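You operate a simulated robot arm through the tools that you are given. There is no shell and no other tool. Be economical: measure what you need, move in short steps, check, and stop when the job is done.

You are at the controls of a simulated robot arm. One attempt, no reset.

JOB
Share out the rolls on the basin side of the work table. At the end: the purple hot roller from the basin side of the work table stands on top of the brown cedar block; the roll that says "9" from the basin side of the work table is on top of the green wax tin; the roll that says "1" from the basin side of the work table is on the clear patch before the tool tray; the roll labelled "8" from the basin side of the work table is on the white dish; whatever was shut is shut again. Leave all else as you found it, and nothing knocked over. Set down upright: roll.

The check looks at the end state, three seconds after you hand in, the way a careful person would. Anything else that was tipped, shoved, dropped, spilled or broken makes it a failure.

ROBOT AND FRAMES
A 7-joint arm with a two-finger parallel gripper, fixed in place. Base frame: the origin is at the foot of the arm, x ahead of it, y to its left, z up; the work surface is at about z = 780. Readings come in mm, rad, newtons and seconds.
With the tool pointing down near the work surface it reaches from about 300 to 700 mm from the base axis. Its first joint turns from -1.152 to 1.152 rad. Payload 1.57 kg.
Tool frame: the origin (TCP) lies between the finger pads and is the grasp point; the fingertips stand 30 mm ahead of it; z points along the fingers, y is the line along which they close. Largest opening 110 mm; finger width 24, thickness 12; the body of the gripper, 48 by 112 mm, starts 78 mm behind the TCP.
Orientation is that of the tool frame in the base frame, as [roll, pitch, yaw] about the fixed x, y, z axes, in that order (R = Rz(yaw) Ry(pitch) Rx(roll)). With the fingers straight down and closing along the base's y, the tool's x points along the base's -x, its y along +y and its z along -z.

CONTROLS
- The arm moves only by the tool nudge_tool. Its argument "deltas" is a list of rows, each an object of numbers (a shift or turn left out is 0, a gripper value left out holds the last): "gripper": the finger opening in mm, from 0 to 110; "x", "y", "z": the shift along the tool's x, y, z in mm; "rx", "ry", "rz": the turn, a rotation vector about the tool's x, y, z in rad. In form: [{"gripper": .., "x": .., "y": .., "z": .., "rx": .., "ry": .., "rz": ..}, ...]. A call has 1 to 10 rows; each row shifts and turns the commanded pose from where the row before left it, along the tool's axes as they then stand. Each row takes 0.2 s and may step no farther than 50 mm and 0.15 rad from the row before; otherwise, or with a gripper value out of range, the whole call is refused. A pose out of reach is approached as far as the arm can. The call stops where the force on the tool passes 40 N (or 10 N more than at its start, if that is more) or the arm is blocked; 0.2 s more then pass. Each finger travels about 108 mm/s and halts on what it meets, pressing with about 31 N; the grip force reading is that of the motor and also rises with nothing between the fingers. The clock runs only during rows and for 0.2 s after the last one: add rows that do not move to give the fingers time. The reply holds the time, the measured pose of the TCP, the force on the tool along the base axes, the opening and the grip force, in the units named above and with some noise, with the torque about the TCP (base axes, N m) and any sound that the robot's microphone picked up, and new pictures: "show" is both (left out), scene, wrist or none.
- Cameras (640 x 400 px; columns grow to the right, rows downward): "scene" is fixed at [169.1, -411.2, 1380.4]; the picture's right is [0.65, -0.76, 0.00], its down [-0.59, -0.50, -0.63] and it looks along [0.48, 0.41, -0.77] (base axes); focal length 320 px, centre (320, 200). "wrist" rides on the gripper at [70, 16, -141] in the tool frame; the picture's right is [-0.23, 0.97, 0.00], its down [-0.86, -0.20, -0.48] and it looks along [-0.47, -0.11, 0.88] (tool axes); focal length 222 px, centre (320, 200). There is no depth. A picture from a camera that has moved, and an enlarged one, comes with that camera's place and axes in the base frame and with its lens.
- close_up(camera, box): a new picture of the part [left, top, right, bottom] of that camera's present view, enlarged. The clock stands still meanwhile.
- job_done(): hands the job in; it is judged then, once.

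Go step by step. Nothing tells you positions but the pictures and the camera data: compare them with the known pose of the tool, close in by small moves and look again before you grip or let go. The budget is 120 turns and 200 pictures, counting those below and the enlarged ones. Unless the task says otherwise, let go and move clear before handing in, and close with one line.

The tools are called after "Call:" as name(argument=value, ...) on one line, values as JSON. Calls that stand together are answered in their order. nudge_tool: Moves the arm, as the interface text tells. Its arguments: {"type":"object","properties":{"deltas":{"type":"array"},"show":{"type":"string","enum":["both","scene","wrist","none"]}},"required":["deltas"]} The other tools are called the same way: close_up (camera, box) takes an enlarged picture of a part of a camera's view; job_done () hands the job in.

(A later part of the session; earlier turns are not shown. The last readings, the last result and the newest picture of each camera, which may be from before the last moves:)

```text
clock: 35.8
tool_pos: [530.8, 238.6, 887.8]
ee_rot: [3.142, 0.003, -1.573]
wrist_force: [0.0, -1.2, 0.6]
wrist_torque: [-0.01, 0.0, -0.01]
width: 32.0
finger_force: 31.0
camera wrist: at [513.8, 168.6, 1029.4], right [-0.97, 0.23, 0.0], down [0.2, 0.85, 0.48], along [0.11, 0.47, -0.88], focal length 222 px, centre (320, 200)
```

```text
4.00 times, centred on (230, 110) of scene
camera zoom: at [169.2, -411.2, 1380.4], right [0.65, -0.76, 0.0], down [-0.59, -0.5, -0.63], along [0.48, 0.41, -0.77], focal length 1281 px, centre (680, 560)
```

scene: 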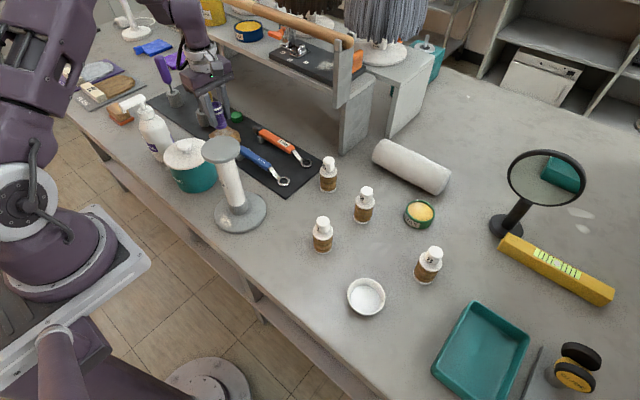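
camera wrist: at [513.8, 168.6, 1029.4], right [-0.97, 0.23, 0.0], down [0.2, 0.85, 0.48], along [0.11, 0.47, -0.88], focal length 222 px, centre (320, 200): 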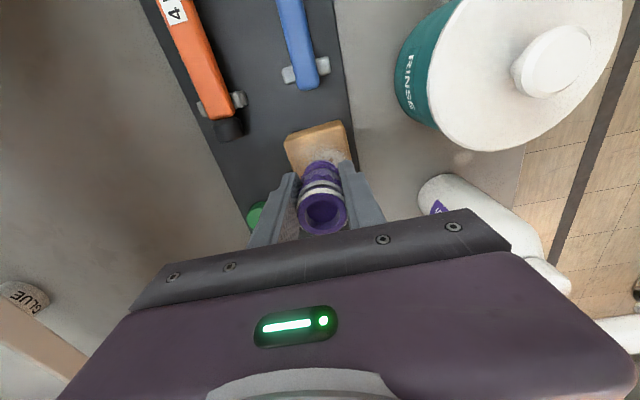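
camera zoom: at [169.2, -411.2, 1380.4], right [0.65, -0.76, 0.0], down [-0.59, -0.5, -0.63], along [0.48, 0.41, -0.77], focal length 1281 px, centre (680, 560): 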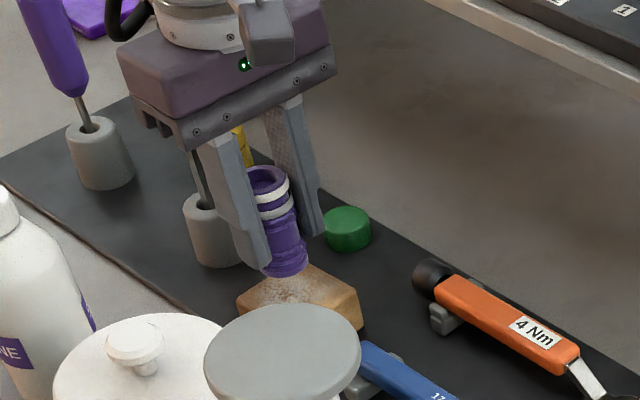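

It is heading onto the block centre, with roughly 20 mm to go. I'll step down slowly.

Call:
nudge_tool(deltas=[{"z": 10}, {"z": 4}, {"z": 3}, {}], show="none")

Call:
nudge_tool(deltas=[{"z": 3}, {}], show="scene")

Call:
close_up(camera="scene", box=[170, 60, 290, 160])

```text
clock: 36.8
tool_pos: [531.1, 238.8, 871.0]
ee_rot: [-3.141, 0.004, -1.574]
wrist_force: [0.2, -0.1, -0.3]
wrist_torque: [0.03, -0.02, -0.02]
width: 31.8
finger_force: 31.4
```

```text
clock: 37.4
tool_pos: [531.3, 238.5, 868.9]
ee_rot: [-3.141, 0.004, -1.574]
wrist_force: [-0.4, -0.1, 0.1]
wrist_torque: [0.01, -0.01, 0.0]
width: 31.9
finger_force: 30.9
```

scene: 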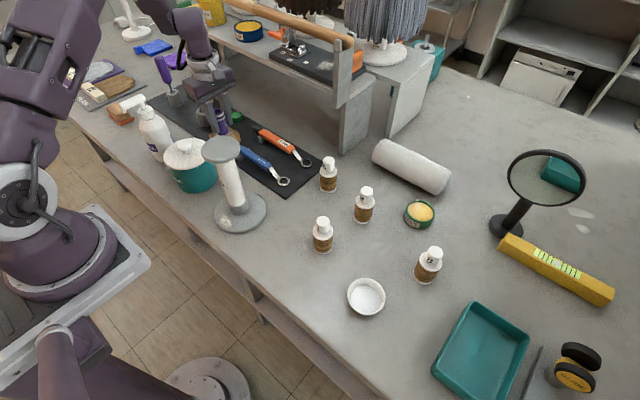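

```text
4.00 times, centred on (230, 110) of scene
camera zoom: at [169.2, -411.2, 1380.4], right [0.65, -0.76, 0.0], down [-0.59, -0.5, -0.63], along [0.48, 0.41, -0.77], focal length 1281 px, centre (680, 560)
```

zoom: 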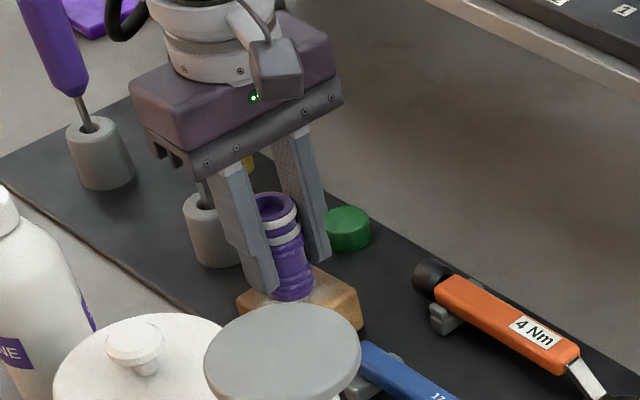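

Nearly in contact. I'll continue in 2 mm steps, watching for a rise in force.

Call:
nudge_tool(deltas=[{"z": 2}, {}], show="none")

Call:
nudge_tool(deltas=[{"z": 2}, {}], show="none")

Call:
nudge_tool(deltas=[{"z": 2}, {}], show="none")

```text
clock: 38.0
tool_pos: [531.3, 237.9, 866.2]
ee_rot: [-3.14, 0.004, -1.574]
wrist_force: [-2.8, -1.2, 13.0]
wrist_torque: [0.0, 0.23, 0.06]
width: 31.8
finger_force: 31.2
```

```text
clock: 38.6
tool_pos: [530.3, 238.3, 865.9]
ee_rot: [-3.138, 0.005, -1.574]
wrist_force: [-1.2, -0.8, 29.0]
wrist_torque: [0.19, 0.12, 0.02]
width: 32.0
finger_force: 30.8
```

```text
clock: 39.2
tool_pos: [531.5, 238.5, 862.4]
ee_rot: [-3.142, 0.004, -1.576]
wrist_force: [3.9, 2.3, 27.6]
wrist_torque: [0.29, -0.13, -0.05]
width: 31.9
finger_force: 31.6
```

Contact is made. I'll back off 2.5 mm to relieve the force and open gradually.

Call:
nudge_tool(deltas=[{"z": -2.5}, {}], show="none")

Call:
nudge_tool(deltas=[{"gripper": 36}, {"gripper": 42}, {"gripper": 50}, {"gripper": 58}, {}])

Call:
close_up(camera="scene", box=[170, 60, 290, 160])

```text
clock: 39.8
tool_pos: [529.8, 237.9, 863.5]
ee_rot: [3.139, 0.002, -1.574]
wrist_force: [1.1, 0.0, -0.9]
wrist_torque: [-0.01, 0.02, 0.02]
width: 31.6
finger_force: 30.3
```

```text
clock: 41.0
tool_pos: [530.8, 239.7, 865.0]
ee_rot: [-3.141, 0.005, -1.576]
wrist_force: [-0.9, 0.6, -1.3]
wrist_torque: [0.0, 0.02, 0.02]
width: 58.1
finger_force: 0.1
camera wrist: at [513.8, 168.8, 1006.2], right [-0.97, 0.23, 0.0], down [0.2, 0.85, 0.48], along [0.11, 0.47, -0.88], focal length 222 px, centre (320, 200)
```

scene: 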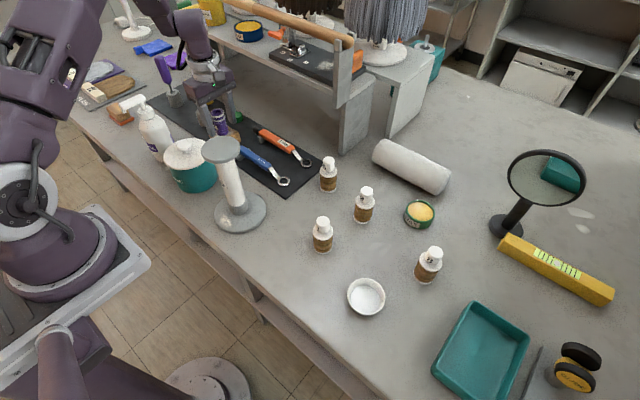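
wrist: 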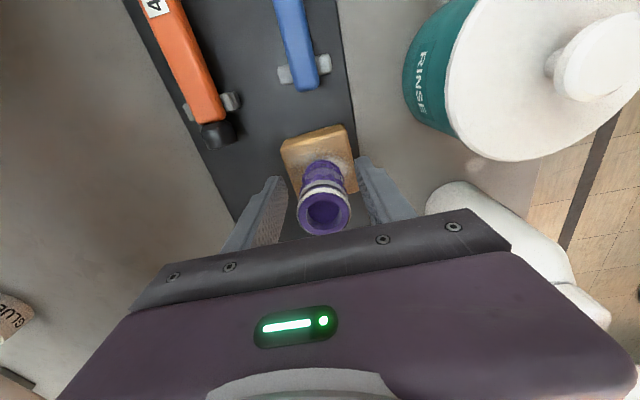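

```text
4.00 times, centred on (230, 110) of scene
camera zoom: at [169.1, -411.2, 1380.4], right [0.65, -0.76, 0.0], down [-0.59, -0.5, -0.63], along [0.48, 0.41, -0.77], focal length 1281 px, centre (680, 560)
```

zoom: 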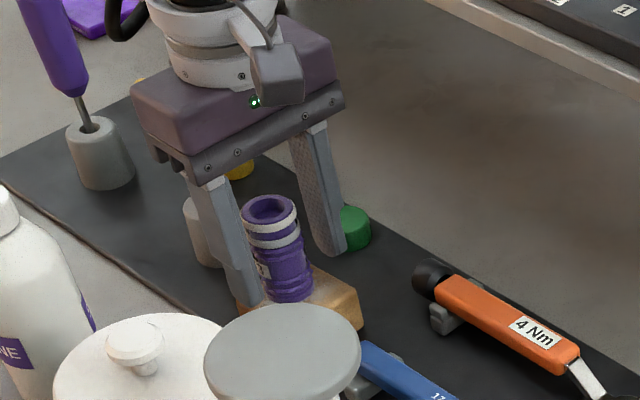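

The roller stands upright on the block. I'll lift clear and travel back above roll "1".

Call:
nudge_tool(deltas=[{"z": -30}, {"z": -45}, {"z": -50}, {"z": -50}, {"z": -50}, {"y": 10, "x": 40}, {"y": 10, "x": 45}, {"y": 10, "x": 45}, {"y": 10, "x": 45}, {"y": 10, "x": 45}], show="none")

Call:
nudge_tool(deltas=[{"y": 10, "x": 45}, {"y": 10, "x": 45}, {"y": 10, "x": 45}, {"y": 10, "x": 45}, {"y": 0, "x": 22}, {}, {"z": 40}, {"z": 40}, {"z": 40}, {}])

```text
clock: 43.2
tool_pos: [479.4, 19.2, 1089.4]
ee_rot: [3.141, 0.004, -1.573]
wrist_force: [0.6, -0.4, -0.5]
wrist_torque: [0.05, -0.02, 0.01]
width: 58.0
finger_force: 0.1
```

```text
clock: 45.4
tool_pos: [440.7, -183.6, 966.8]
ee_rot: [3.141, 0.003, -1.573]
wrist_force: [0.3, -0.2, -0.6]
wrist_torque: [0.01, -0.01, 0.02]
width: 57.7
finger_force: 0.1
camera wrist: at [423.4, -252.7, 1109.2], right [-0.97, 0.23, 0.0], down [0.2, 0.85, 0.48], along [0.11, 0.47, -0.88], focal length 222 px, centre (320, 200)
```

scene: 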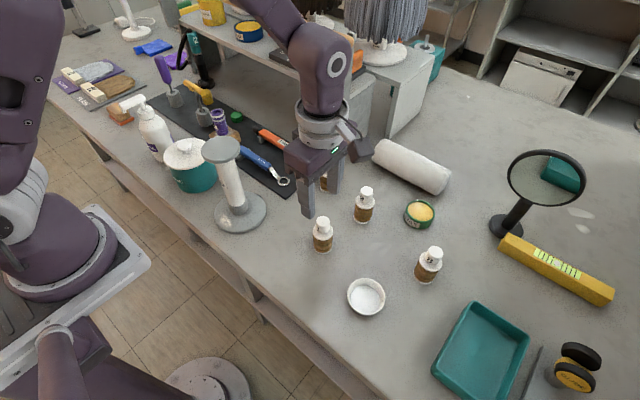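
wrist: 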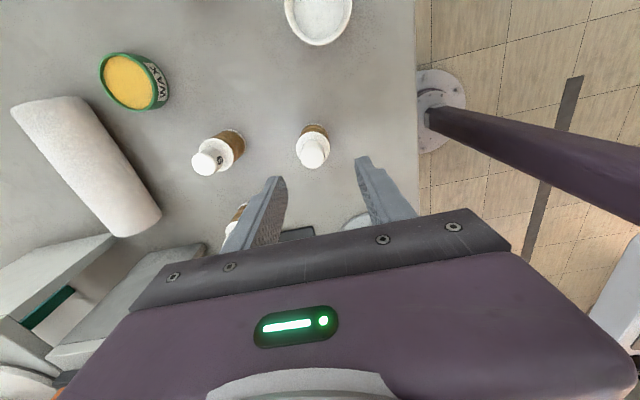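

Roll "1" is at about (446, -186) and about 108 mm tall. I'll centre, open a bit and descend to z≈860 first.

Call:
nudge_tool(deltas=[{"gripper": 85, "y": -5, "x": 2}, {"z": 30}, {"z": 20}, {}], show="wrist")

```text
clock: 46.4
tool_pos: [445.9, -185.5, 918.0]
ee_rot: [-3.141, 0.004, -1.572]
wrist_force: [-0.3, -0.8, -0.2]
wrist_torque: [-0.04, 0.05, 0.0]
width: 85.1
finger_force: 0.0
camera wrist: at [428.2, -255.0, 1059.6], right [-0.97, 0.23, 0.0], down [0.2, 0.85, 0.48], along [0.11, 0.47, -0.88], focal length 222 px, centre (320, 200)
```

wrist: 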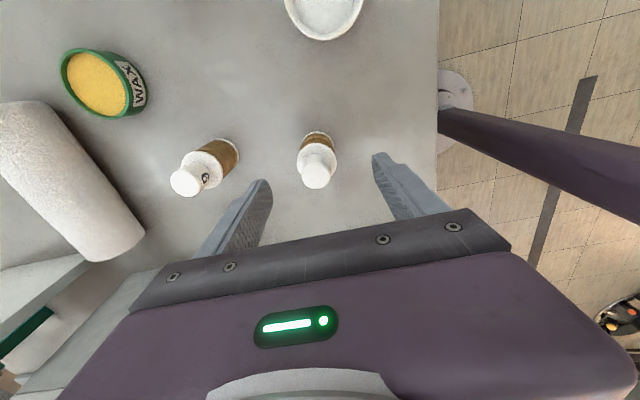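

Well centred. I'll descend to z≈825 and close.

Call:
nudge_tool(deltas=[{"z": 40}, {"z": 30}, {"z": 23}, {}, {"gripper": 30}, {}, {}, {}])

```text
clock: 48.2
tool_pos: [444.2, -184.5, 825.1]
ee_rot: [3.141, 0.004, -1.574]
wrist_force: [-0.7, -0.5, -0.1]
wrist_torque: [-0.01, 0.0, -0.03]
width: 40.4
finger_force: 30.8
camera wrist: at [427.5, -254.7, 966.0], right [-0.97, 0.23, 0.0], down [0.2, 0.85, 0.48], along [0.11, 0.47, -0.88], focal length 222 px, centre (320, 200)
```

scene: 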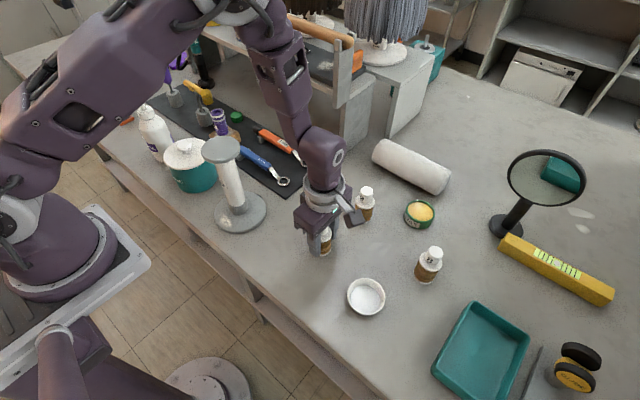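
wrist: 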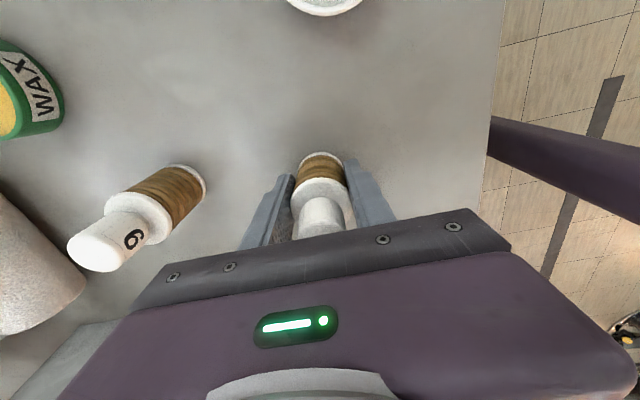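

Gripped at 40 mm. I'll lift and carry it toward the patch before the tool tray.

Call:
nudge_tool(deltas=[{"z": -30}, {"z": -45}, {"z": -50}, {"z": -50}, {"z": -50}, {"z": -50}, {"x": -40}, {"x": -50}, {"x": -50}, {"x": -50}], show="none")

Call:
nudge_tool(deltas=[{"x": -50}, {"x": -50}, {"x": -50}, {"x": -50}, {"x": -50}, {"x": -50}, {"x": -50}, {"x": -40}, {}, {}])

```text
clock: 50.4
tool_pos: [445.0, 5.7, 1100.5]
ee_rot: [3.14, 0.003, -1.572]
wrist_force: [0.4, 0.5, 0.3]
wrist_torque: [-0.01, -0.01, -0.05]
width: 40.2
finger_force: 31.0
```

```text
clock: 52.6
tool_pos: [445.0, 393.5, 1102.8]
ee_rot: [3.141, 0.004, -1.574]
wrist_force: [-0.2, 0.5, -1.0]
wrist_torque: [-0.01, -0.01, -0.01]
width: 40.5
finger_force: 31.3
camera wrist: at [427.5, 324.2, 1244.3], right [-0.97, 0.23, 0.0], down [0.2, 0.85, 0.48], along [0.11, 0.47, -0.88], focal length 222 px, centre (320, 200)
```

scene: 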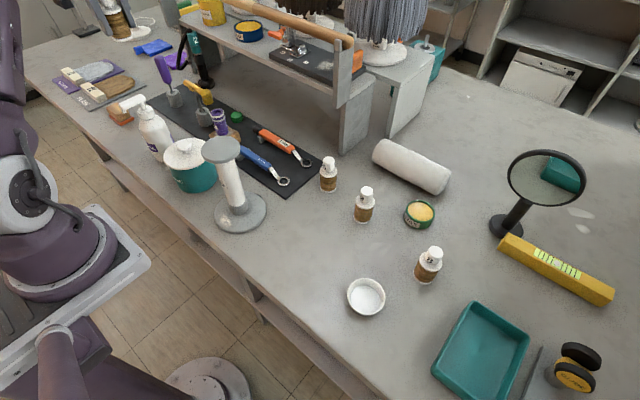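
wrist: 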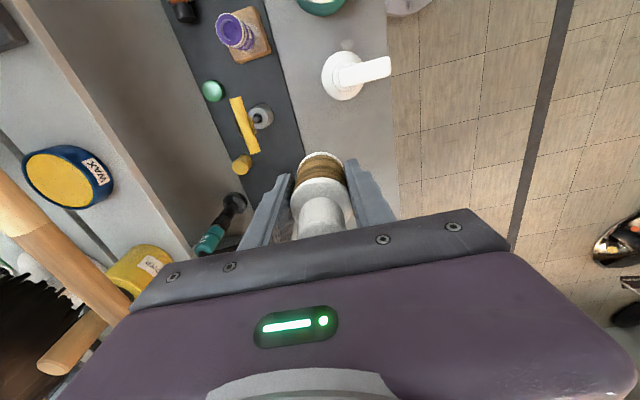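

The patch ahead is free: the mat front edge is at x≈495, the table edge at ≈298 and the bottle at (390, 345). I'll go to about (430, 440) and descend to just above the table.

Call:
nudge_tool(deltas=[{"x": -45, "y": 15}, {"z": 50}, {"z": 50}, {"z": 50}, {"z": 50}, {"z": 40}, {"z": 20}, {}])

```text
clock: 54.4
tool_pos: [432.4, 440.8, 842.7]
ee_rot: [-3.141, 0.002, -1.573]
wrist_force: [0.0, -0.3, -0.8]
wrist_torque: [0.04, 0.0, 0.01]
width: 40.8
finger_force: 31.4
camera wrist: at [414.8, 371.0, 983.4], right [-0.97, 0.23, 0.0], down [0.2, 0.85, 0.48], along [0.11, 0.47, -0.88], focal length 222 px, centre (320, 200)
```

scene: 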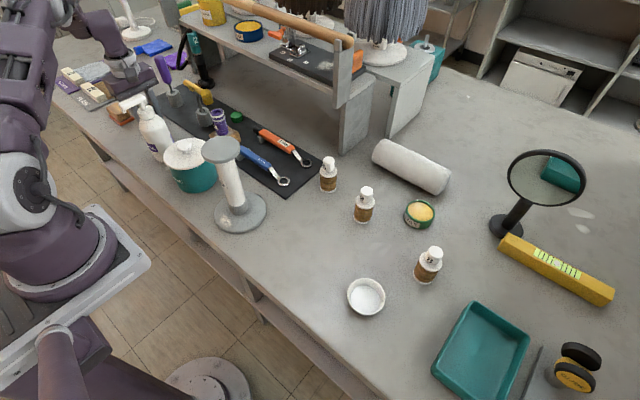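
wrist: 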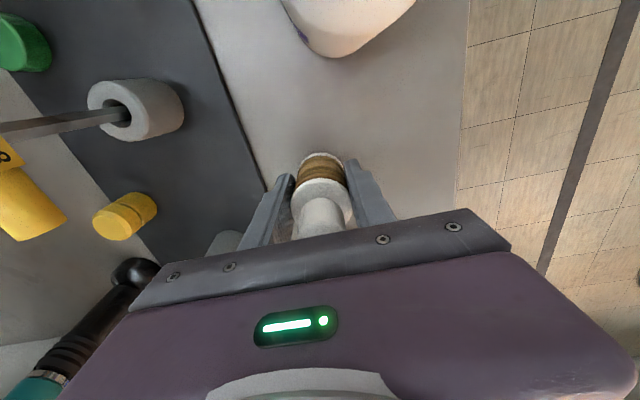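

Clear space under it. I'll lower to contact and release with a small opening.

Call:
nudge_tool(deltas=[{"z": 10}, {"z": 4}, {"z": 2}, {}], show="none")

Call:
nudge_tool(deltas=[{"z": 2}, {}], show="none")

```text
clock: 55.4
tool_pos: [431.3, 440.1, 826.6]
ee_rot: [3.14, 0.005, -1.574]
wrist_force: [-0.3, 0.0, 0.2]
wrist_torque: [0.01, 0.01, 0.0]
width: 40.2
finger_force: 30.6
```

```text
clock: 56.0
tool_pos: [431.1, 440.6, 824.6]
ee_rot: [3.141, 0.003, -1.574]
wrist_force: [0.8, 0.3, -0.5]
wrist_torque: [0.01, 0.01, -0.01]
width: 40.5
finger_force: 30.8
```

Call:
nudge_tool(deltas=[{"z": 1.5}, {}], show="none")

Call:
nudge_tool(deltas=[{"gripper": 43}, {"gripper": 48}, {"gripper": 55}, {"gripper": 62}, {}], show="wrist")

```text
clock: 56.6
tool_pos: [431.7, 440.8, 823.9]
ee_rot: [-3.141, 0.004, -1.574]
wrist_force: [-2.3, -2.2, 16.0]
wrist_torque: [-0.01, 0.24, 0.01]
width: 40.2
finger_force: 30.6
```

```text
clock: 57.8
tool_pos: [431.5, 440.6, 823.8]
ee_rot: [-3.141, 0.003, -1.574]
wrist_force: [0.5, 0.1, -0.2]
wrist_torque: [-0.01, -0.04, 0.01]
width: 62.1
finger_force: 0.1
camera wrist: at [414.2, 370.4, 964.6], right [-0.97, 0.23, 0.0], down [0.2, 0.85, 0.48], along [0.11, 0.47, -0.88], focal length 222 px, centre (320, 200)
```

wrist: 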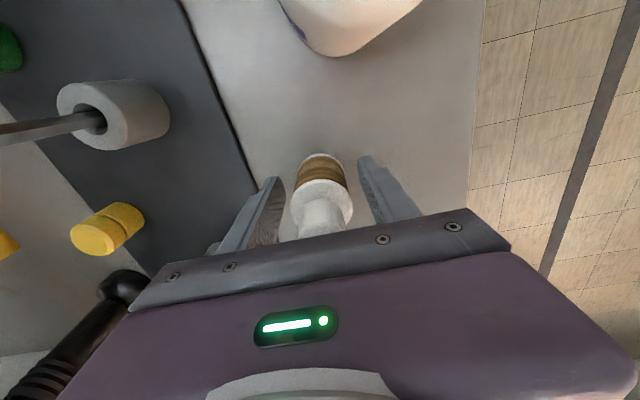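

Roll "1" stands upright. I'll lift and head for roll "9".

Call:
nudge_tool(deltas=[{"z": -40}, {"z": -45}, {"z": -50}, {"z": -50}, {"z": -50}, {"z": -40}, {"x": 45}, {"x": 50}, {"x": 50}, {"x": 50}], show="none")

Call:
nudge_tool(deltas=[{"x": 50}, {"x": 50}, {"x": 50}, {"x": 48, "y": -12}, {"x": 45, "y": -20}, {"x": 45, "y": -20}, {"x": 40, "y": -25}, {"x": 40, "y": -25}, {"x": 40, "y": -25}, {"x": 18, "y": -20}])

```text
clock: 60.0
tool_pos: [430.4, 244.0, 1097.2]
ee_rot: [-3.141, 0.005, -1.575]
wrist_force: [-0.3, -0.2, -0.5]
wrist_torque: [0.03, -0.01, -0.03]
width: 61.9
finger_force: 0.1
```

```text
clock: 62.2
tool_pos: [577.3, -182.2, 1095.0]
ee_rot: [-3.14, 0.005, -1.575]
wrist_force: [-0.4, -0.5, 0.6]
wrist_torque: [0.01, 0.02, -0.01]
width: 62.0
finger_force: 0.0
camera wrist: at [559.5, -252.7, 1236.7], right [-0.97, 0.23, 0.0], down [0.2, 0.85, 0.48], along [0.11, 0.47, -0.88], focal length 222 px, centre (320, 200)
```

scene: 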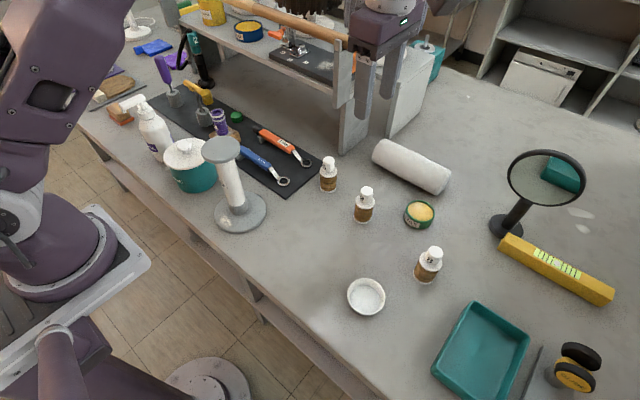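
wrist: 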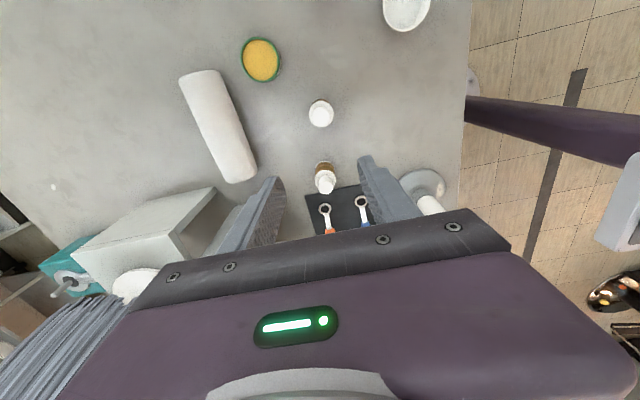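

Roll "9" is at about (570, -208) and the tin near (648, -299). I'll centre and descend.

Call:
nudge_tool(deltas=[{"gripper": 85, "x": 26, "y": 7}, {"z": 50}, {"z": 50}, {"z": 50}, {"z": 20}, {}], show="wrist")

```text
clock: 63.6
tool_pos: [568.8, -206.6, 924.6]
ee_rot: [-3.14, 0.002, -1.574]
wrist_force: [-0.2, 0.7, -0.3]
wrist_torque: [-0.01, 0.01, -0.01]
width: 85.0
finger_force: 0.1
camera wrist: at [552.4, -277.2, 1065.8], right [-0.97, 0.23, 0.0], down [0.2, 0.85, 0.48], along [0.11, 0.47, -0.88], focal length 222 px, centre (320, 200)
```

wrist: 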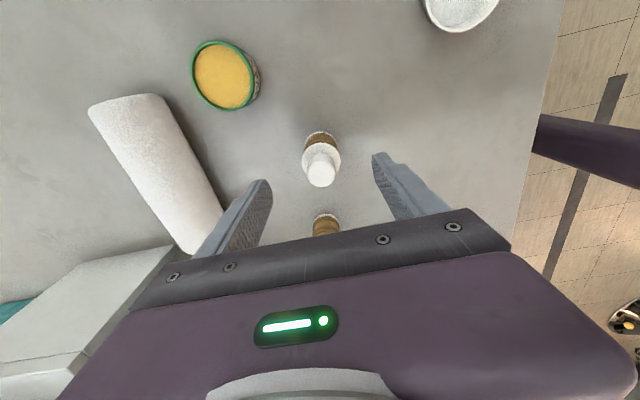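

Centred. I'll descend to z≈832 and grip.

Call:
nudge_tool(deltas=[{"z": 40}, {"z": 30}, {"z": 22}, {}, {"gripper": 30}, {}, {}, {}])

```text
clock: 65.4
tool_pos: [569.1, -207.4, 833.1]
ee_rot: [3.141, 0.003, -1.574]
wrist_force: [0.3, 0.3, 0.0]
wrist_torque: [0.0, 0.01, 0.01]
width: 42.0
finger_force: 31.1
camera wrist: at [552.6, -276.6, 974.4], right [-0.97, 0.23, 0.0], down [0.2, 0.85, 0.48], along [0.11, 0.47, -0.88], focal length 222 px, centre (320, 200)
```

scene: 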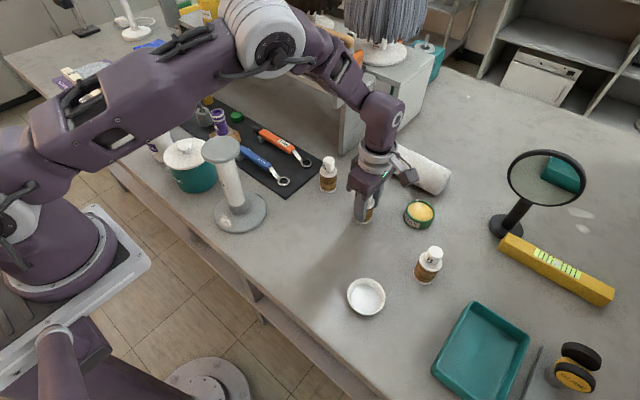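
wrist: 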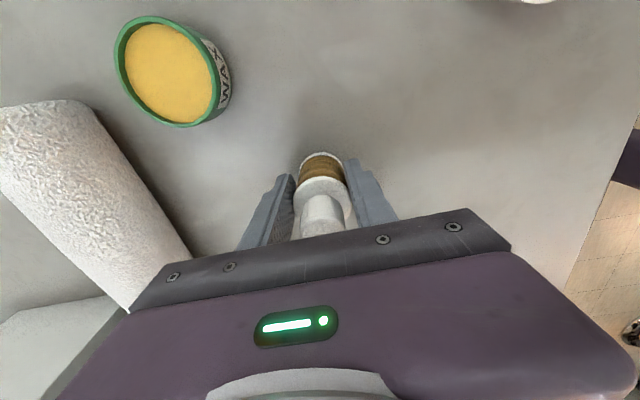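

Gripped at 42 mm. I'll lift and move over the wax tin at about (645, -300).

Call:
nudge_tool(deltas=[{"z": -30}, {"z": -40}, {"z": -40}, {"x": 30, "y": -25}, {"x": 30, "y": -25}, {"x": 32, "y": -25}, {}, {}])

Call:
close_up(camera="scene", box=[350, 130, 510, 260])

```text
clock: 67.2
tool_pos: [626.3, -276.3, 943.9]
ee_rot: [-3.141, 0.005, -1.572]
wrist_force: [-0.4, 0.4, -0.9]
wrist_torque: [-0.04, -0.01, 0.02]
width: 41.5
finger_force: 31.6
out of reach, approached as far as the arm can: row 6
camera wrist: at [609.4, -345.5, 1085.0], right [-0.97, 0.23, 0.0], down [0.2, 0.85, 0.48], along [0.11, 0.47, -0.88], focal length 222 px, centre (320, 200)
```

scene: 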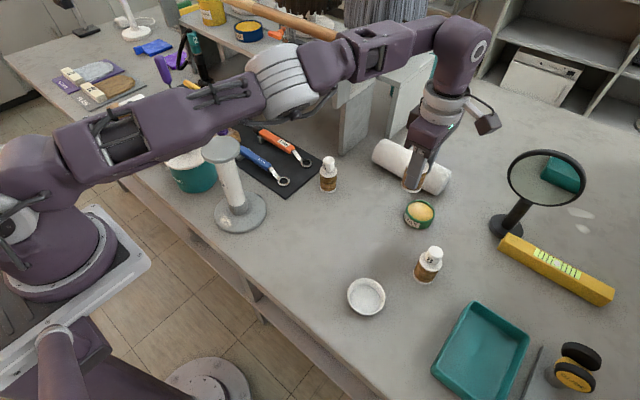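
wrist: 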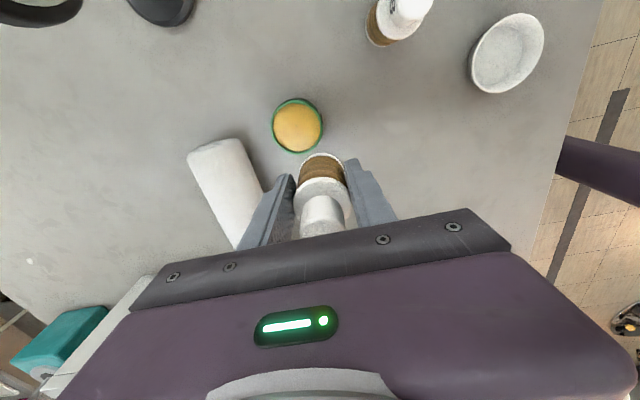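

```text
3.08 times, centred on (430, 195) of scene
camera zoom: at [169.1, -411.2, 1380.4], right [0.65, -0.76, 0.0], down [-0.59, -0.5, -0.63], along [0.48, 0.41, -0.77], focal length 986 px, centre (-18, 215)
```

zoom: 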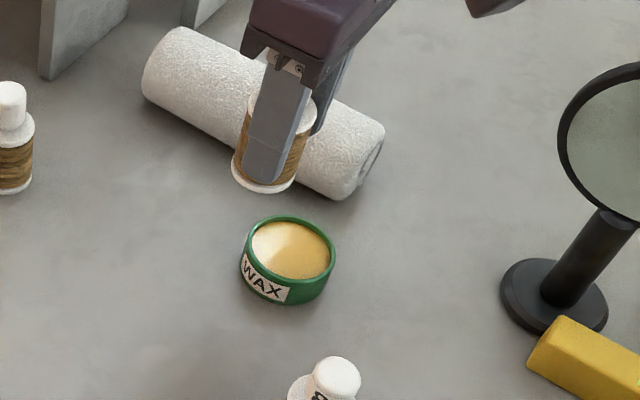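

The arm is at its reach limit at this height. Lowering may extend reach, so I'll drop 50 mm and see how close it gets.

Call:
nudge_tool(deltas=[{"z": 25}, {"z": 20}, {}, {}], show="wrist")

```text
clock: 68.2
tool_pos: [625.6, -274.9, 899.0]
ee_rot: [3.141, 0.004, -1.573]
wrist_force: [0.7, -0.2, -0.7]
wrist_torque: [-0.03, -0.01, -0.02]
width: 41.4
finger_force: 30.9
camera wrist: at [608.7, -345.5, 1039.9], right [-0.97, 0.23, 0.0], down [0.2, 0.85, 0.48], along [0.11, 0.47, -0.88], focal length 222 px, centre (320, 200)
```

wrist: 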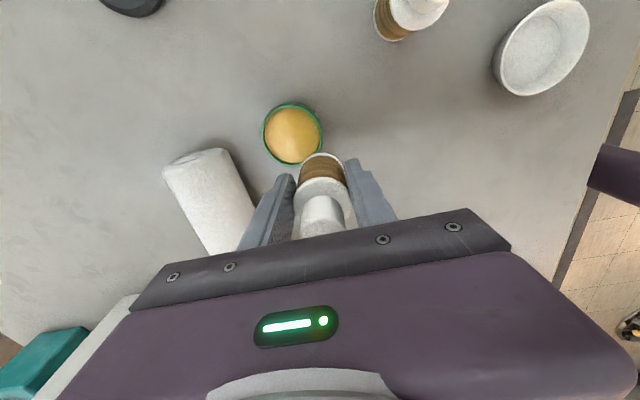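

It kept the previous xy. I'll try the outward move again at this lower height.

Call:
nudge_tool(deltas=[{"x": 12, "y": -9}, {"x": 6, "y": -5}, {"x": 5, "y": -4}, {}], show="wrist")

```text
clock: 69.2
tool_pos: [626.1, -285.1, 898.4]
ee_rot: [-3.14, 0.004, -1.573]
wrist_force: [-0.8, -0.1, -1.1]
wrist_torque: [-0.01, 0.02, 0.0]
width: 41.2
finger_force: 31.3
out of reach, approached as far as the arm can: row 1, 2, 3
camera wrist: at [609.4, -355.9, 1040.1], right [-0.97, 0.23, 0.0], down [0.2, 0.85, 0.48], along [0.11, 0.47, -0.88], focal length 222 px, centre (320, 200)
```

wrist: 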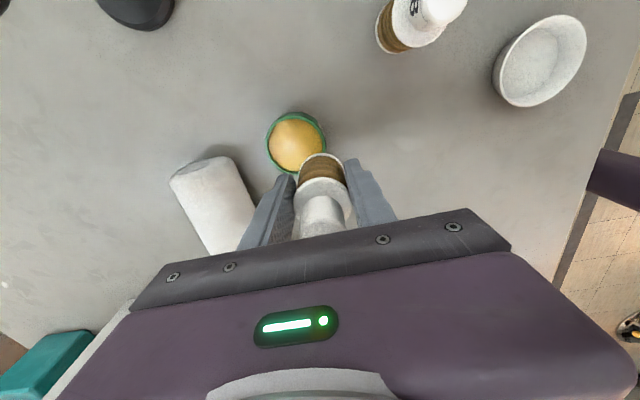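

A vertical tool can't reach the tin (limit r≈690, tin r≈712). I'll set roll 9 back down near its old spot, then regrip with the closing axis tangential and the tool tilted outward slightly. The roll stays upright while the wrist gains reach.

Call:
nudge_tool(deltas=[{"x": -25, "y": 20}, {"x": -25, "y": 20}, {"x": -22, "y": 14}, {"z": 35}, {"z": 20}, {"z": 5}, {}], show="wrist")

```text
clock: 70.8
tool_pos: [612.2, -263.6, 839.4]
ee_rot: [-3.14, 0.002, -1.574]
wrist_force: [-4.9, 4.3, 18.2]
wrist_torque: [-0.13, -0.34, -0.02]
width: 41.2
finger_force: 30.7
out of reach, approached as far as the arm can: row 1, 2
camera wrist: at [595.2, -333.3, 980.9], right [-0.97, 0.23, 0.0], down [0.2, 0.85, 0.48], along [0.11, 0.47, -0.88], focal length 222 px, centre (320, 200)
```

wrist: 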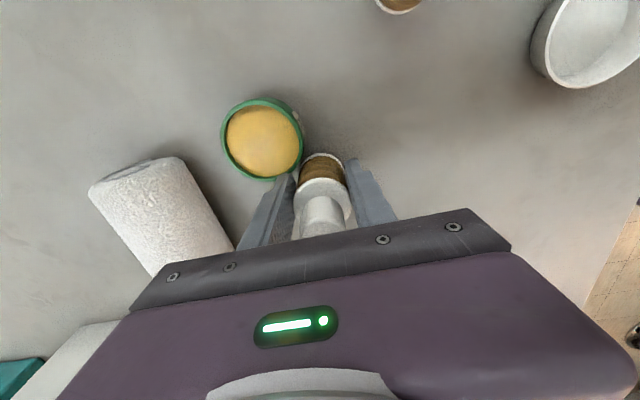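

The commanded pose had run ahead, so I descended too close to the tin and touched something. I'll raise straight up and check the tin.

Call:
nudge_tool(deltas=[{"z": -20}, {"z": -30}, {}])

Call:
close_up(camera="scene", box=[350, 130, 510, 260])

```text
clock: 71.6
tool_pos: [612.7, -264.1, 888.1]
ee_rot: [3.142, 0.004, -1.573]
wrist_force: [1.1, 0.7, -0.5]
wrist_torque: [-0.01, -0.01, 0.0]
width: 41.4
finger_force: 31.4
camera wrist: at [595.7, -332.8, 1029.6], right [-0.97, 0.23, 0.0], down [0.2, 0.85, 0.48], along [0.11, 0.47, -0.88], focal length 222 px, centre (320, 200)
```

scene: 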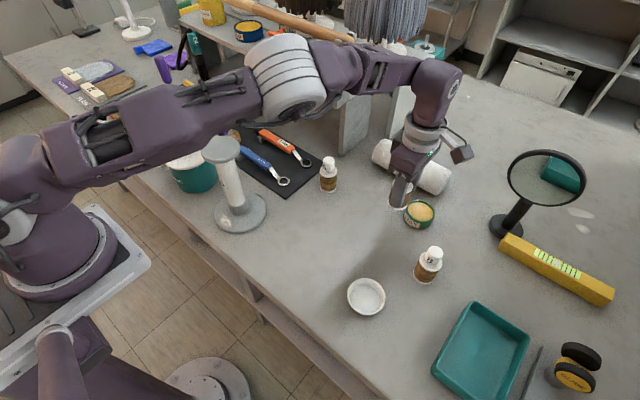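
wrist: 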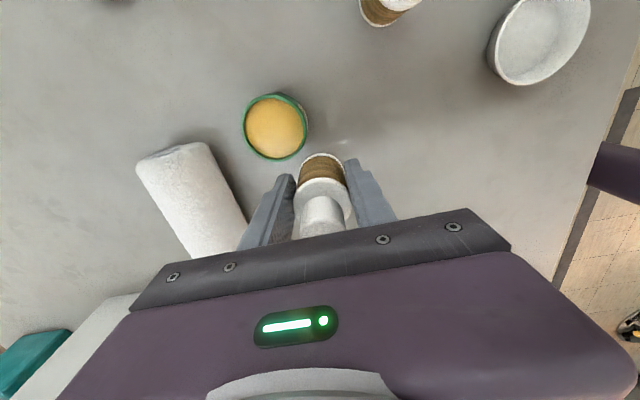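

```text
3.08 times, centred on (430, 195) of scene
camera zoom: at [169.2, -411.2, 1380.4], right [0.65, -0.76, 0.0], down [-0.59, -0.5, -0.63], along [0.48, 0.41, -0.77], focal length 986 px, centre (-18, 215)
```

zoom: 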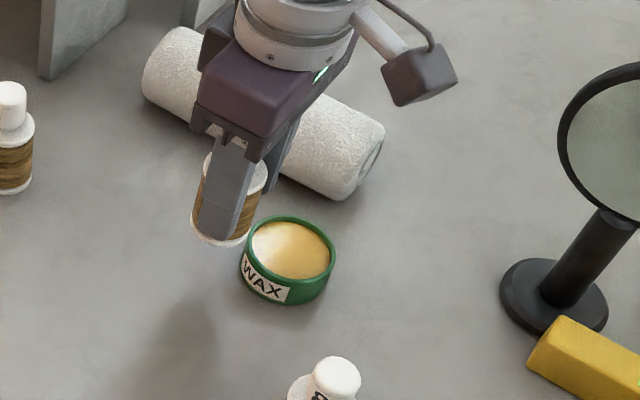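

The tin has not moved. Now I'll move well away from it to (570, -206) before lowering.

Call:
nudge_tool(deltas=[{"x": -29, "y": 21}, {"x": -29, "y": 21}, {}, {}], show="wrist")

```text
clock: 72.6
tool_pos: [571.8, -206.0, 888.9]
ee_rot: [-3.141, 0.002, -1.573]
wrist_force: [0.0, 1.4, -1.7]
wrist_torque: [0.01, -0.03, 0.0]
width: 41.0
finger_force: 30.8
camera wrist: at [554.1, -275.2, 1029.5], right [-0.97, 0.23, 0.0], down [0.2, 0.85, 0.48], along [0.11, 0.47, -0.88], focal length 222 px, centre (320, 200)
```

wrist: 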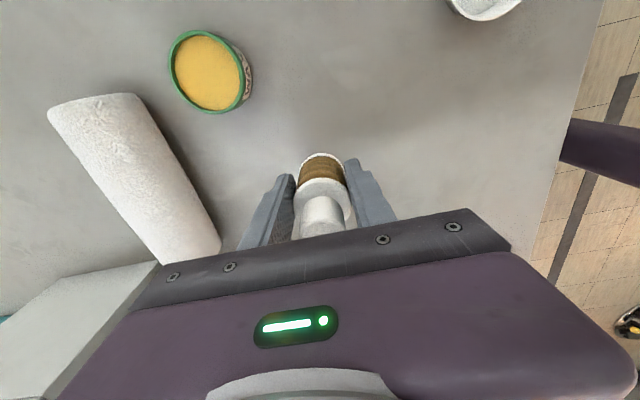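

Now I'll lower in steps to contact.

Call:
nudge_tool(deltas=[{"z": 25}, {"z": 20}, {"z": 5}, {"z": 3}, {}], show="none")

Call:
nudge_tool(deltas=[{"z": 2}, {}], show="none")

```text
clock: 73.8
tool_pos: [571.7, -205.8, 836.5]
ee_rot: [3.14, 0.004, -1.573]
wrist_force: [0.7, 0.1, -1.1]
wrist_torque: [0.0, 0.0, 0.01]
width: 40.8
finger_force: 31.3
```

```text
clock: 74.4
tool_pos: [570.3, -204.3, 834.6]
ee_rot: [3.14, 0.004, -1.573]
wrist_force: [0.4, 0.3, -1.1]
wrist_torque: [-0.01, -0.01, 0.02]
width: 41.1
finger_force: 31.4
```

Call:
nudge_tool(deltas=[{"z": 2}, {}], show="none")

Call:
nudge_tool(deltas=[{"z": 1.5}, {}], show="none")

Call:
nudge_tool(deltas=[{"z": 1.5}, {}], show="none")

```text
clock: 75.0
tool_pos: [571.6, -205.3, 832.8]
ee_rot: [3.141, 0.004, -1.573]
wrist_force: [-0.6, 0.3, 2.9]
wrist_torque: [0.11, 0.03, -0.01]
width: 40.8
finger_force: 31.0
```

```text
clock: 75.6
tool_pos: [571.6, -204.8, 830.6]
ee_rot: [-3.138, 0.004, -1.574]
wrist_force: [-2.2, 2.1, 24.1]
wrist_torque: [0.24, 0.18, -0.14]
width: 40.9
finger_force: 30.9
```

```text
clock: 76.2
tool_pos: [571.2, -206.5, 830.1]
ee_rot: [-3.139, 0.003, -1.572]
wrist_force: [2.0, -0.8, 27.5]
wrist_torque: [-0.01, 0.03, -0.13]
width: 40.3
finger_force: 30.4
```

On the table. I'll release, lift clear of the roll and start the yaw change.

Call:
nudge_tool(deltas=[{"z": -1}, {"gripper": 44}, {"gripper": 50}, {"gripper": 60}, {"gripper": 80}, {"z": -40}, {"z": -50}, {"z": -40}, {}], show="wrist")

Call:
nudge_tool(deltas=[{"rz": 0.15}, {"rz": 0.15}, {"rz": 0.15}, {"rz": 0.15}, {"rz": 0.15}, {"rz": 0.15}, {"rz": 0.15}, {"rz": 0.15}, {"rz": 0.15}, {"rz": 0.15}], show="none")

Call:
nudge_tool(deltas=[{"rz": 0.15}, {"rz": 0.15}, {"rz": 0.15}, {"rz": 0.055}, {}])

```text
clock: 78.2
tool_pos: [571.2, -204.9, 960.7]
ee_rot: [-3.142, 0.003, -1.572]
wrist_force: [0.2, 0.9, -0.5]
wrist_torque: [0.02, -0.02, -0.01]
width: 80.0
finger_force: 0.1
camera wrist: at [554.1, -275.3, 1101.9], right [-0.97, 0.23, 0.0], down [0.2, 0.85, 0.48], along [0.11, 0.47, -0.88], focal length 222 px, centre (320, 200)
```

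wrist: 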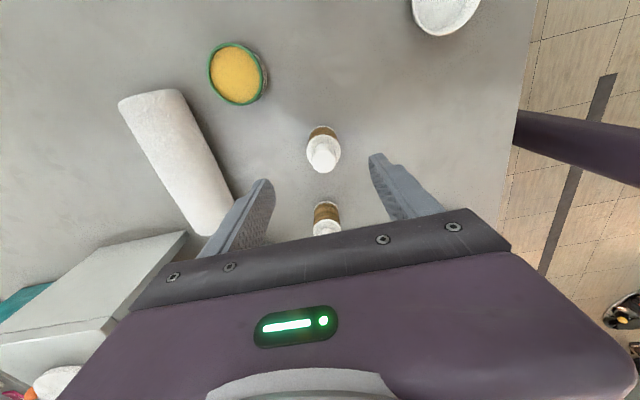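

```text
clock: 80.4
tool_pos: [570.8, -206.1, 959.1]
ee_rot: [3.138, 0.0, -3.075]
wrist_force: [0.7, -0.2, 0.2]
wrist_torque: [-0.01, 0.0, -0.02]
width: 80.2
finger_force: 0.1
```

```text
clock: 81.6
tool_pos: [571.0, -205.9, 960.0]
ee_rot: [3.138, -0.003, 2.706]
wrist_force: [-0.7, -0.4, 0.3]
wrist_torque: [0.0, 0.0, 0.06]
width: 80.0
finger_force: 0.0
camera wrist: at [514.2, -161.7, 1101.7], right [0.62, 0.79, 0.0], down [0.69, -0.54, 0.48], along [0.38, -0.29, -0.88], focal length 222 px, centre (320, 200)
```

scene: 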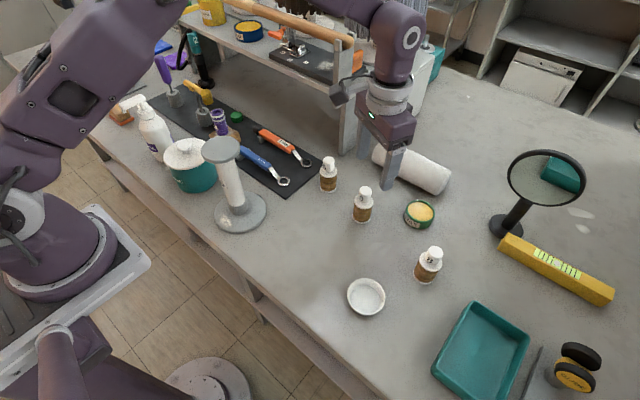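
wrist: 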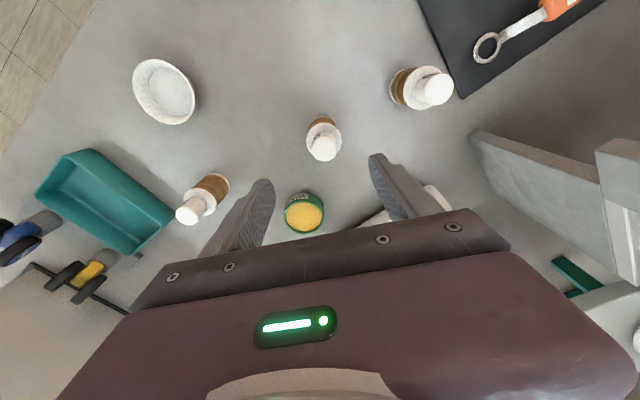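

Yaw now faces the tin radially. Comparing both views, roll 9 is near (570, -201) and its top is lower than I assumed. I'll tilt 0.15 rad outward, centre and descend vertically part way.

Call:
nudge_tool(deltas=[{"ry": -0.15}, {"x": 2, "y": 4}, {"x": 4.5, "z": 29.7}, {"x": 3, "z": 19.8}, {}, {}])

Call:
close_up(camera="scene", box=[300, 110, 460, 240])

```text
clock: 83.0
tool_pos: [570.8, -200.2, 910.4]
ee_rot: [3.138, 0.149, 2.706]
wrist_force: [0.1, 0.5, -0.4]
wrist_torque: [0.01, 0.0, 0.0]
width: 80.2
finger_force: 0.3
camera wrist: at [495.6, -147.8, 1039.4], right [0.61, 0.79, 0.04], down [0.62, -0.51, 0.6], along [0.49, -0.35, -0.8], focal length 222 px, centre (320, 200)
```

scene: 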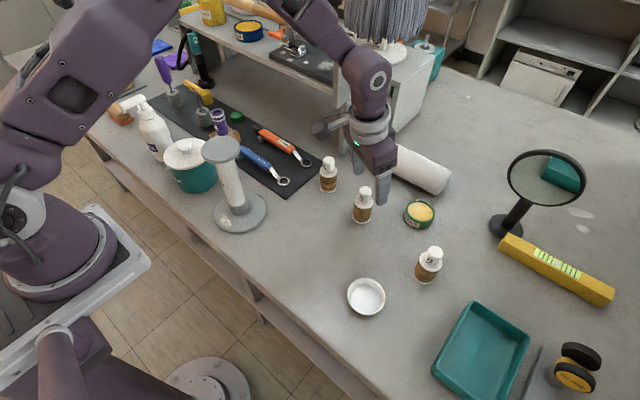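
wrist: 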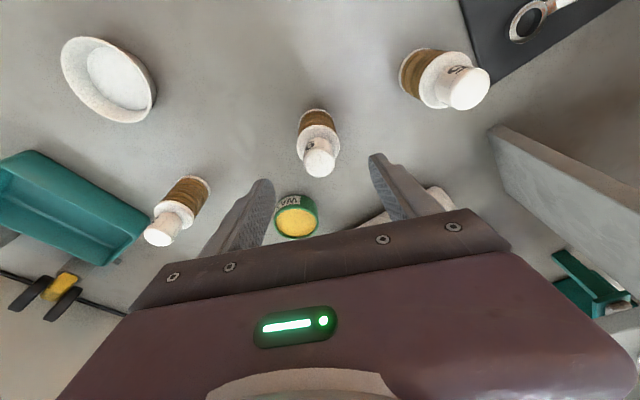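

```text
3.08 times, centred on (380, 175) of scene
camera zoom: at [169.1, -411.2, 1380.4], right [0.65, -0.76, 0.0], down [-0.59, -0.5, -0.63], along [0.48, 0.41, -0.77], focal length 986 px, centre (135, 277)
```

zoom: 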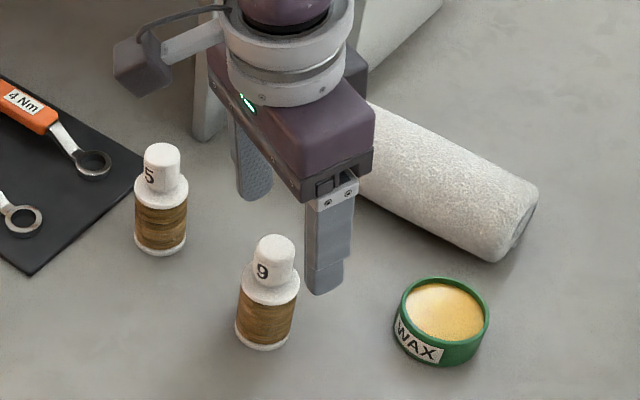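

Triangulating both views puts the roll at about (567, -197) with its top at z≈875. I'll correct 4 mm, descend to z≈833 and grip.

Call:
nudge_tool(deltas=[{"x": 4, "y": 1}, {"x": 4.5, "z": 29.7}, {"x": 4.5, "z": 29.7}, {"x": 2.5, "z": 16.8}, {}], show="wrist")

Call:
close_up(camera="scene", box=[300, 110, 460, 240])

```text
clock: 84.2
tool_pos: [567.9, -197.7, 831.8]
ee_rot: [3.137, 0.148, 2.706]
wrist_force: [0.5, 0.4, 0.3]
wrist_torque: [-0.01, -0.03, 0.03]
width: 80.0
finger_force: 0.1
camera wrist: at [492.7, -145.5, 961.4], right [0.61, 0.79, 0.04], down [0.62, -0.51, 0.6], along [0.49, -0.35, -0.8], focal length 222 px, centre (320, 200)
```

wrist: 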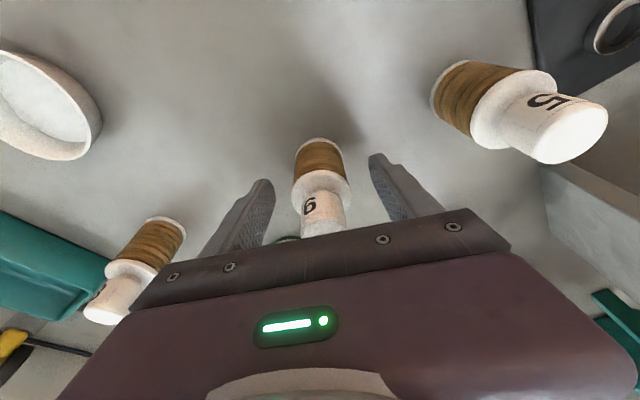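

```text
3.08 times, centred on (380, 175) of scene
camera zoom: at [169.1, -411.2, 1380.4], right [0.65, -0.76, 0.0], down [-0.59, -0.5, -0.63], along [0.48, 0.41, -0.77], focal length 986 px, centre (135, 277)
```

zoom: 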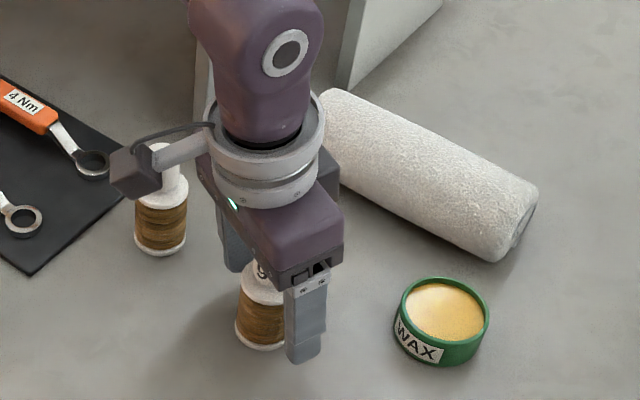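

The roll lies between the fingers. Closing now.

Call:
nudge_tool(deltas=[{"gripper": 30}, {}, {}, {}], show="wrist")

```text
clock: 85.2
tool_pos: [569.0, -199.5, 830.7]
ee_rot: [3.139, 0.149, 2.705]
wrist_force: [-0.5, 0.2, 0.1]
wrist_torque: [-0.06, -0.01, 0.01]
width: 43.2
finger_force: 30.5
camera wrist: at [492.6, -145.4, 961.6], right [0.61, 0.79, 0.04], down [0.62, -0.51, 0.6], along [0.49, -0.35, -0.8], focal length 222 px, centre (320, 200)
```

wrist: 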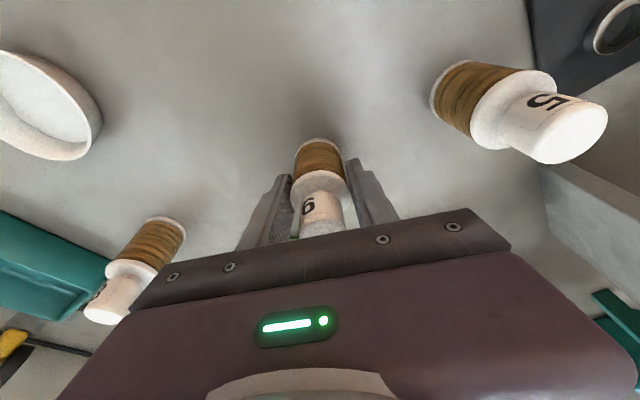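

Gripped at 43 mm. I'll lift vertically 75 mm, then move outward to short of the tin.

Call:
nudge_tool(deltas=[{"x": -4.5, "z": -29.7}, {"x": -6.7, "z": -44.5}, {"x": -24.7, "y": -19, "z": 3.7}, {"x": -24.7, "y": -19, "z": 3.7}, {"x": -24.7, "y": -19, "z": 3.7}, {}, {}])

Call:
close_up(camera="scene", box=[340, 110, 500, 240])

```text
clock: 86.8
tool_pos: [611.2, -282.6, 905.7]
ee_rot: [3.138, 0.15, 2.705]
wrist_force: [0.1, 0.3, -1.1]
wrist_torque: [0.02, 0.01, 0.02]
width: 43.3
finger_force: 31.0
camera wrist: at [535.9, -230.0, 1036.7], right [0.61, 0.79, 0.04], down [0.62, -0.51, 0.6], along [0.49, -0.35, -0.8], focal length 222 px, centre (320, 200)
```

scene: 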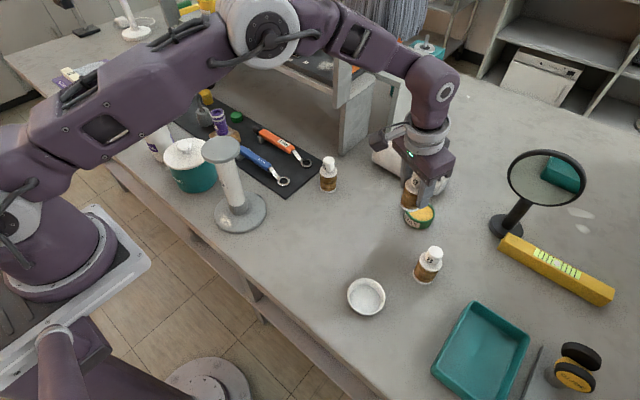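
wrist: 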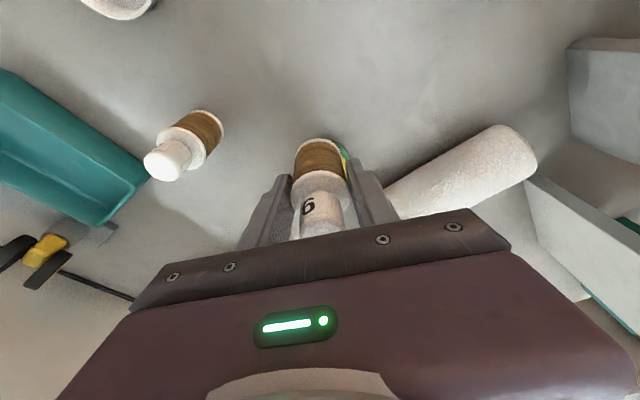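

```text
3.08 times, centred on (420, 175) of scene
camera zoom: at [169.1, -411.2, 1380.4], right [0.65, -0.76, 0.0], down [-0.59, -0.5, -0.63], along [0.48, 0.41, -0.77], focal length 986 px, centre (12, 277)
```

zoom: 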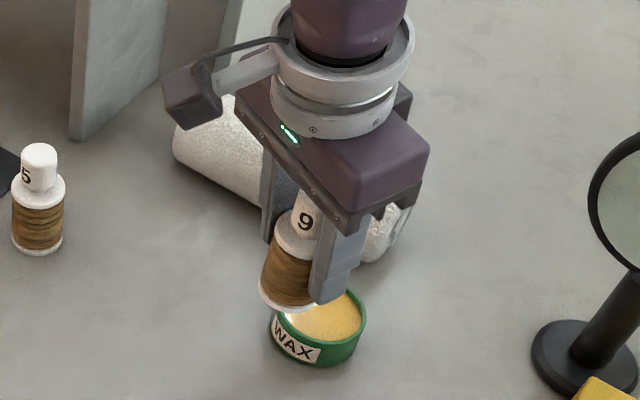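

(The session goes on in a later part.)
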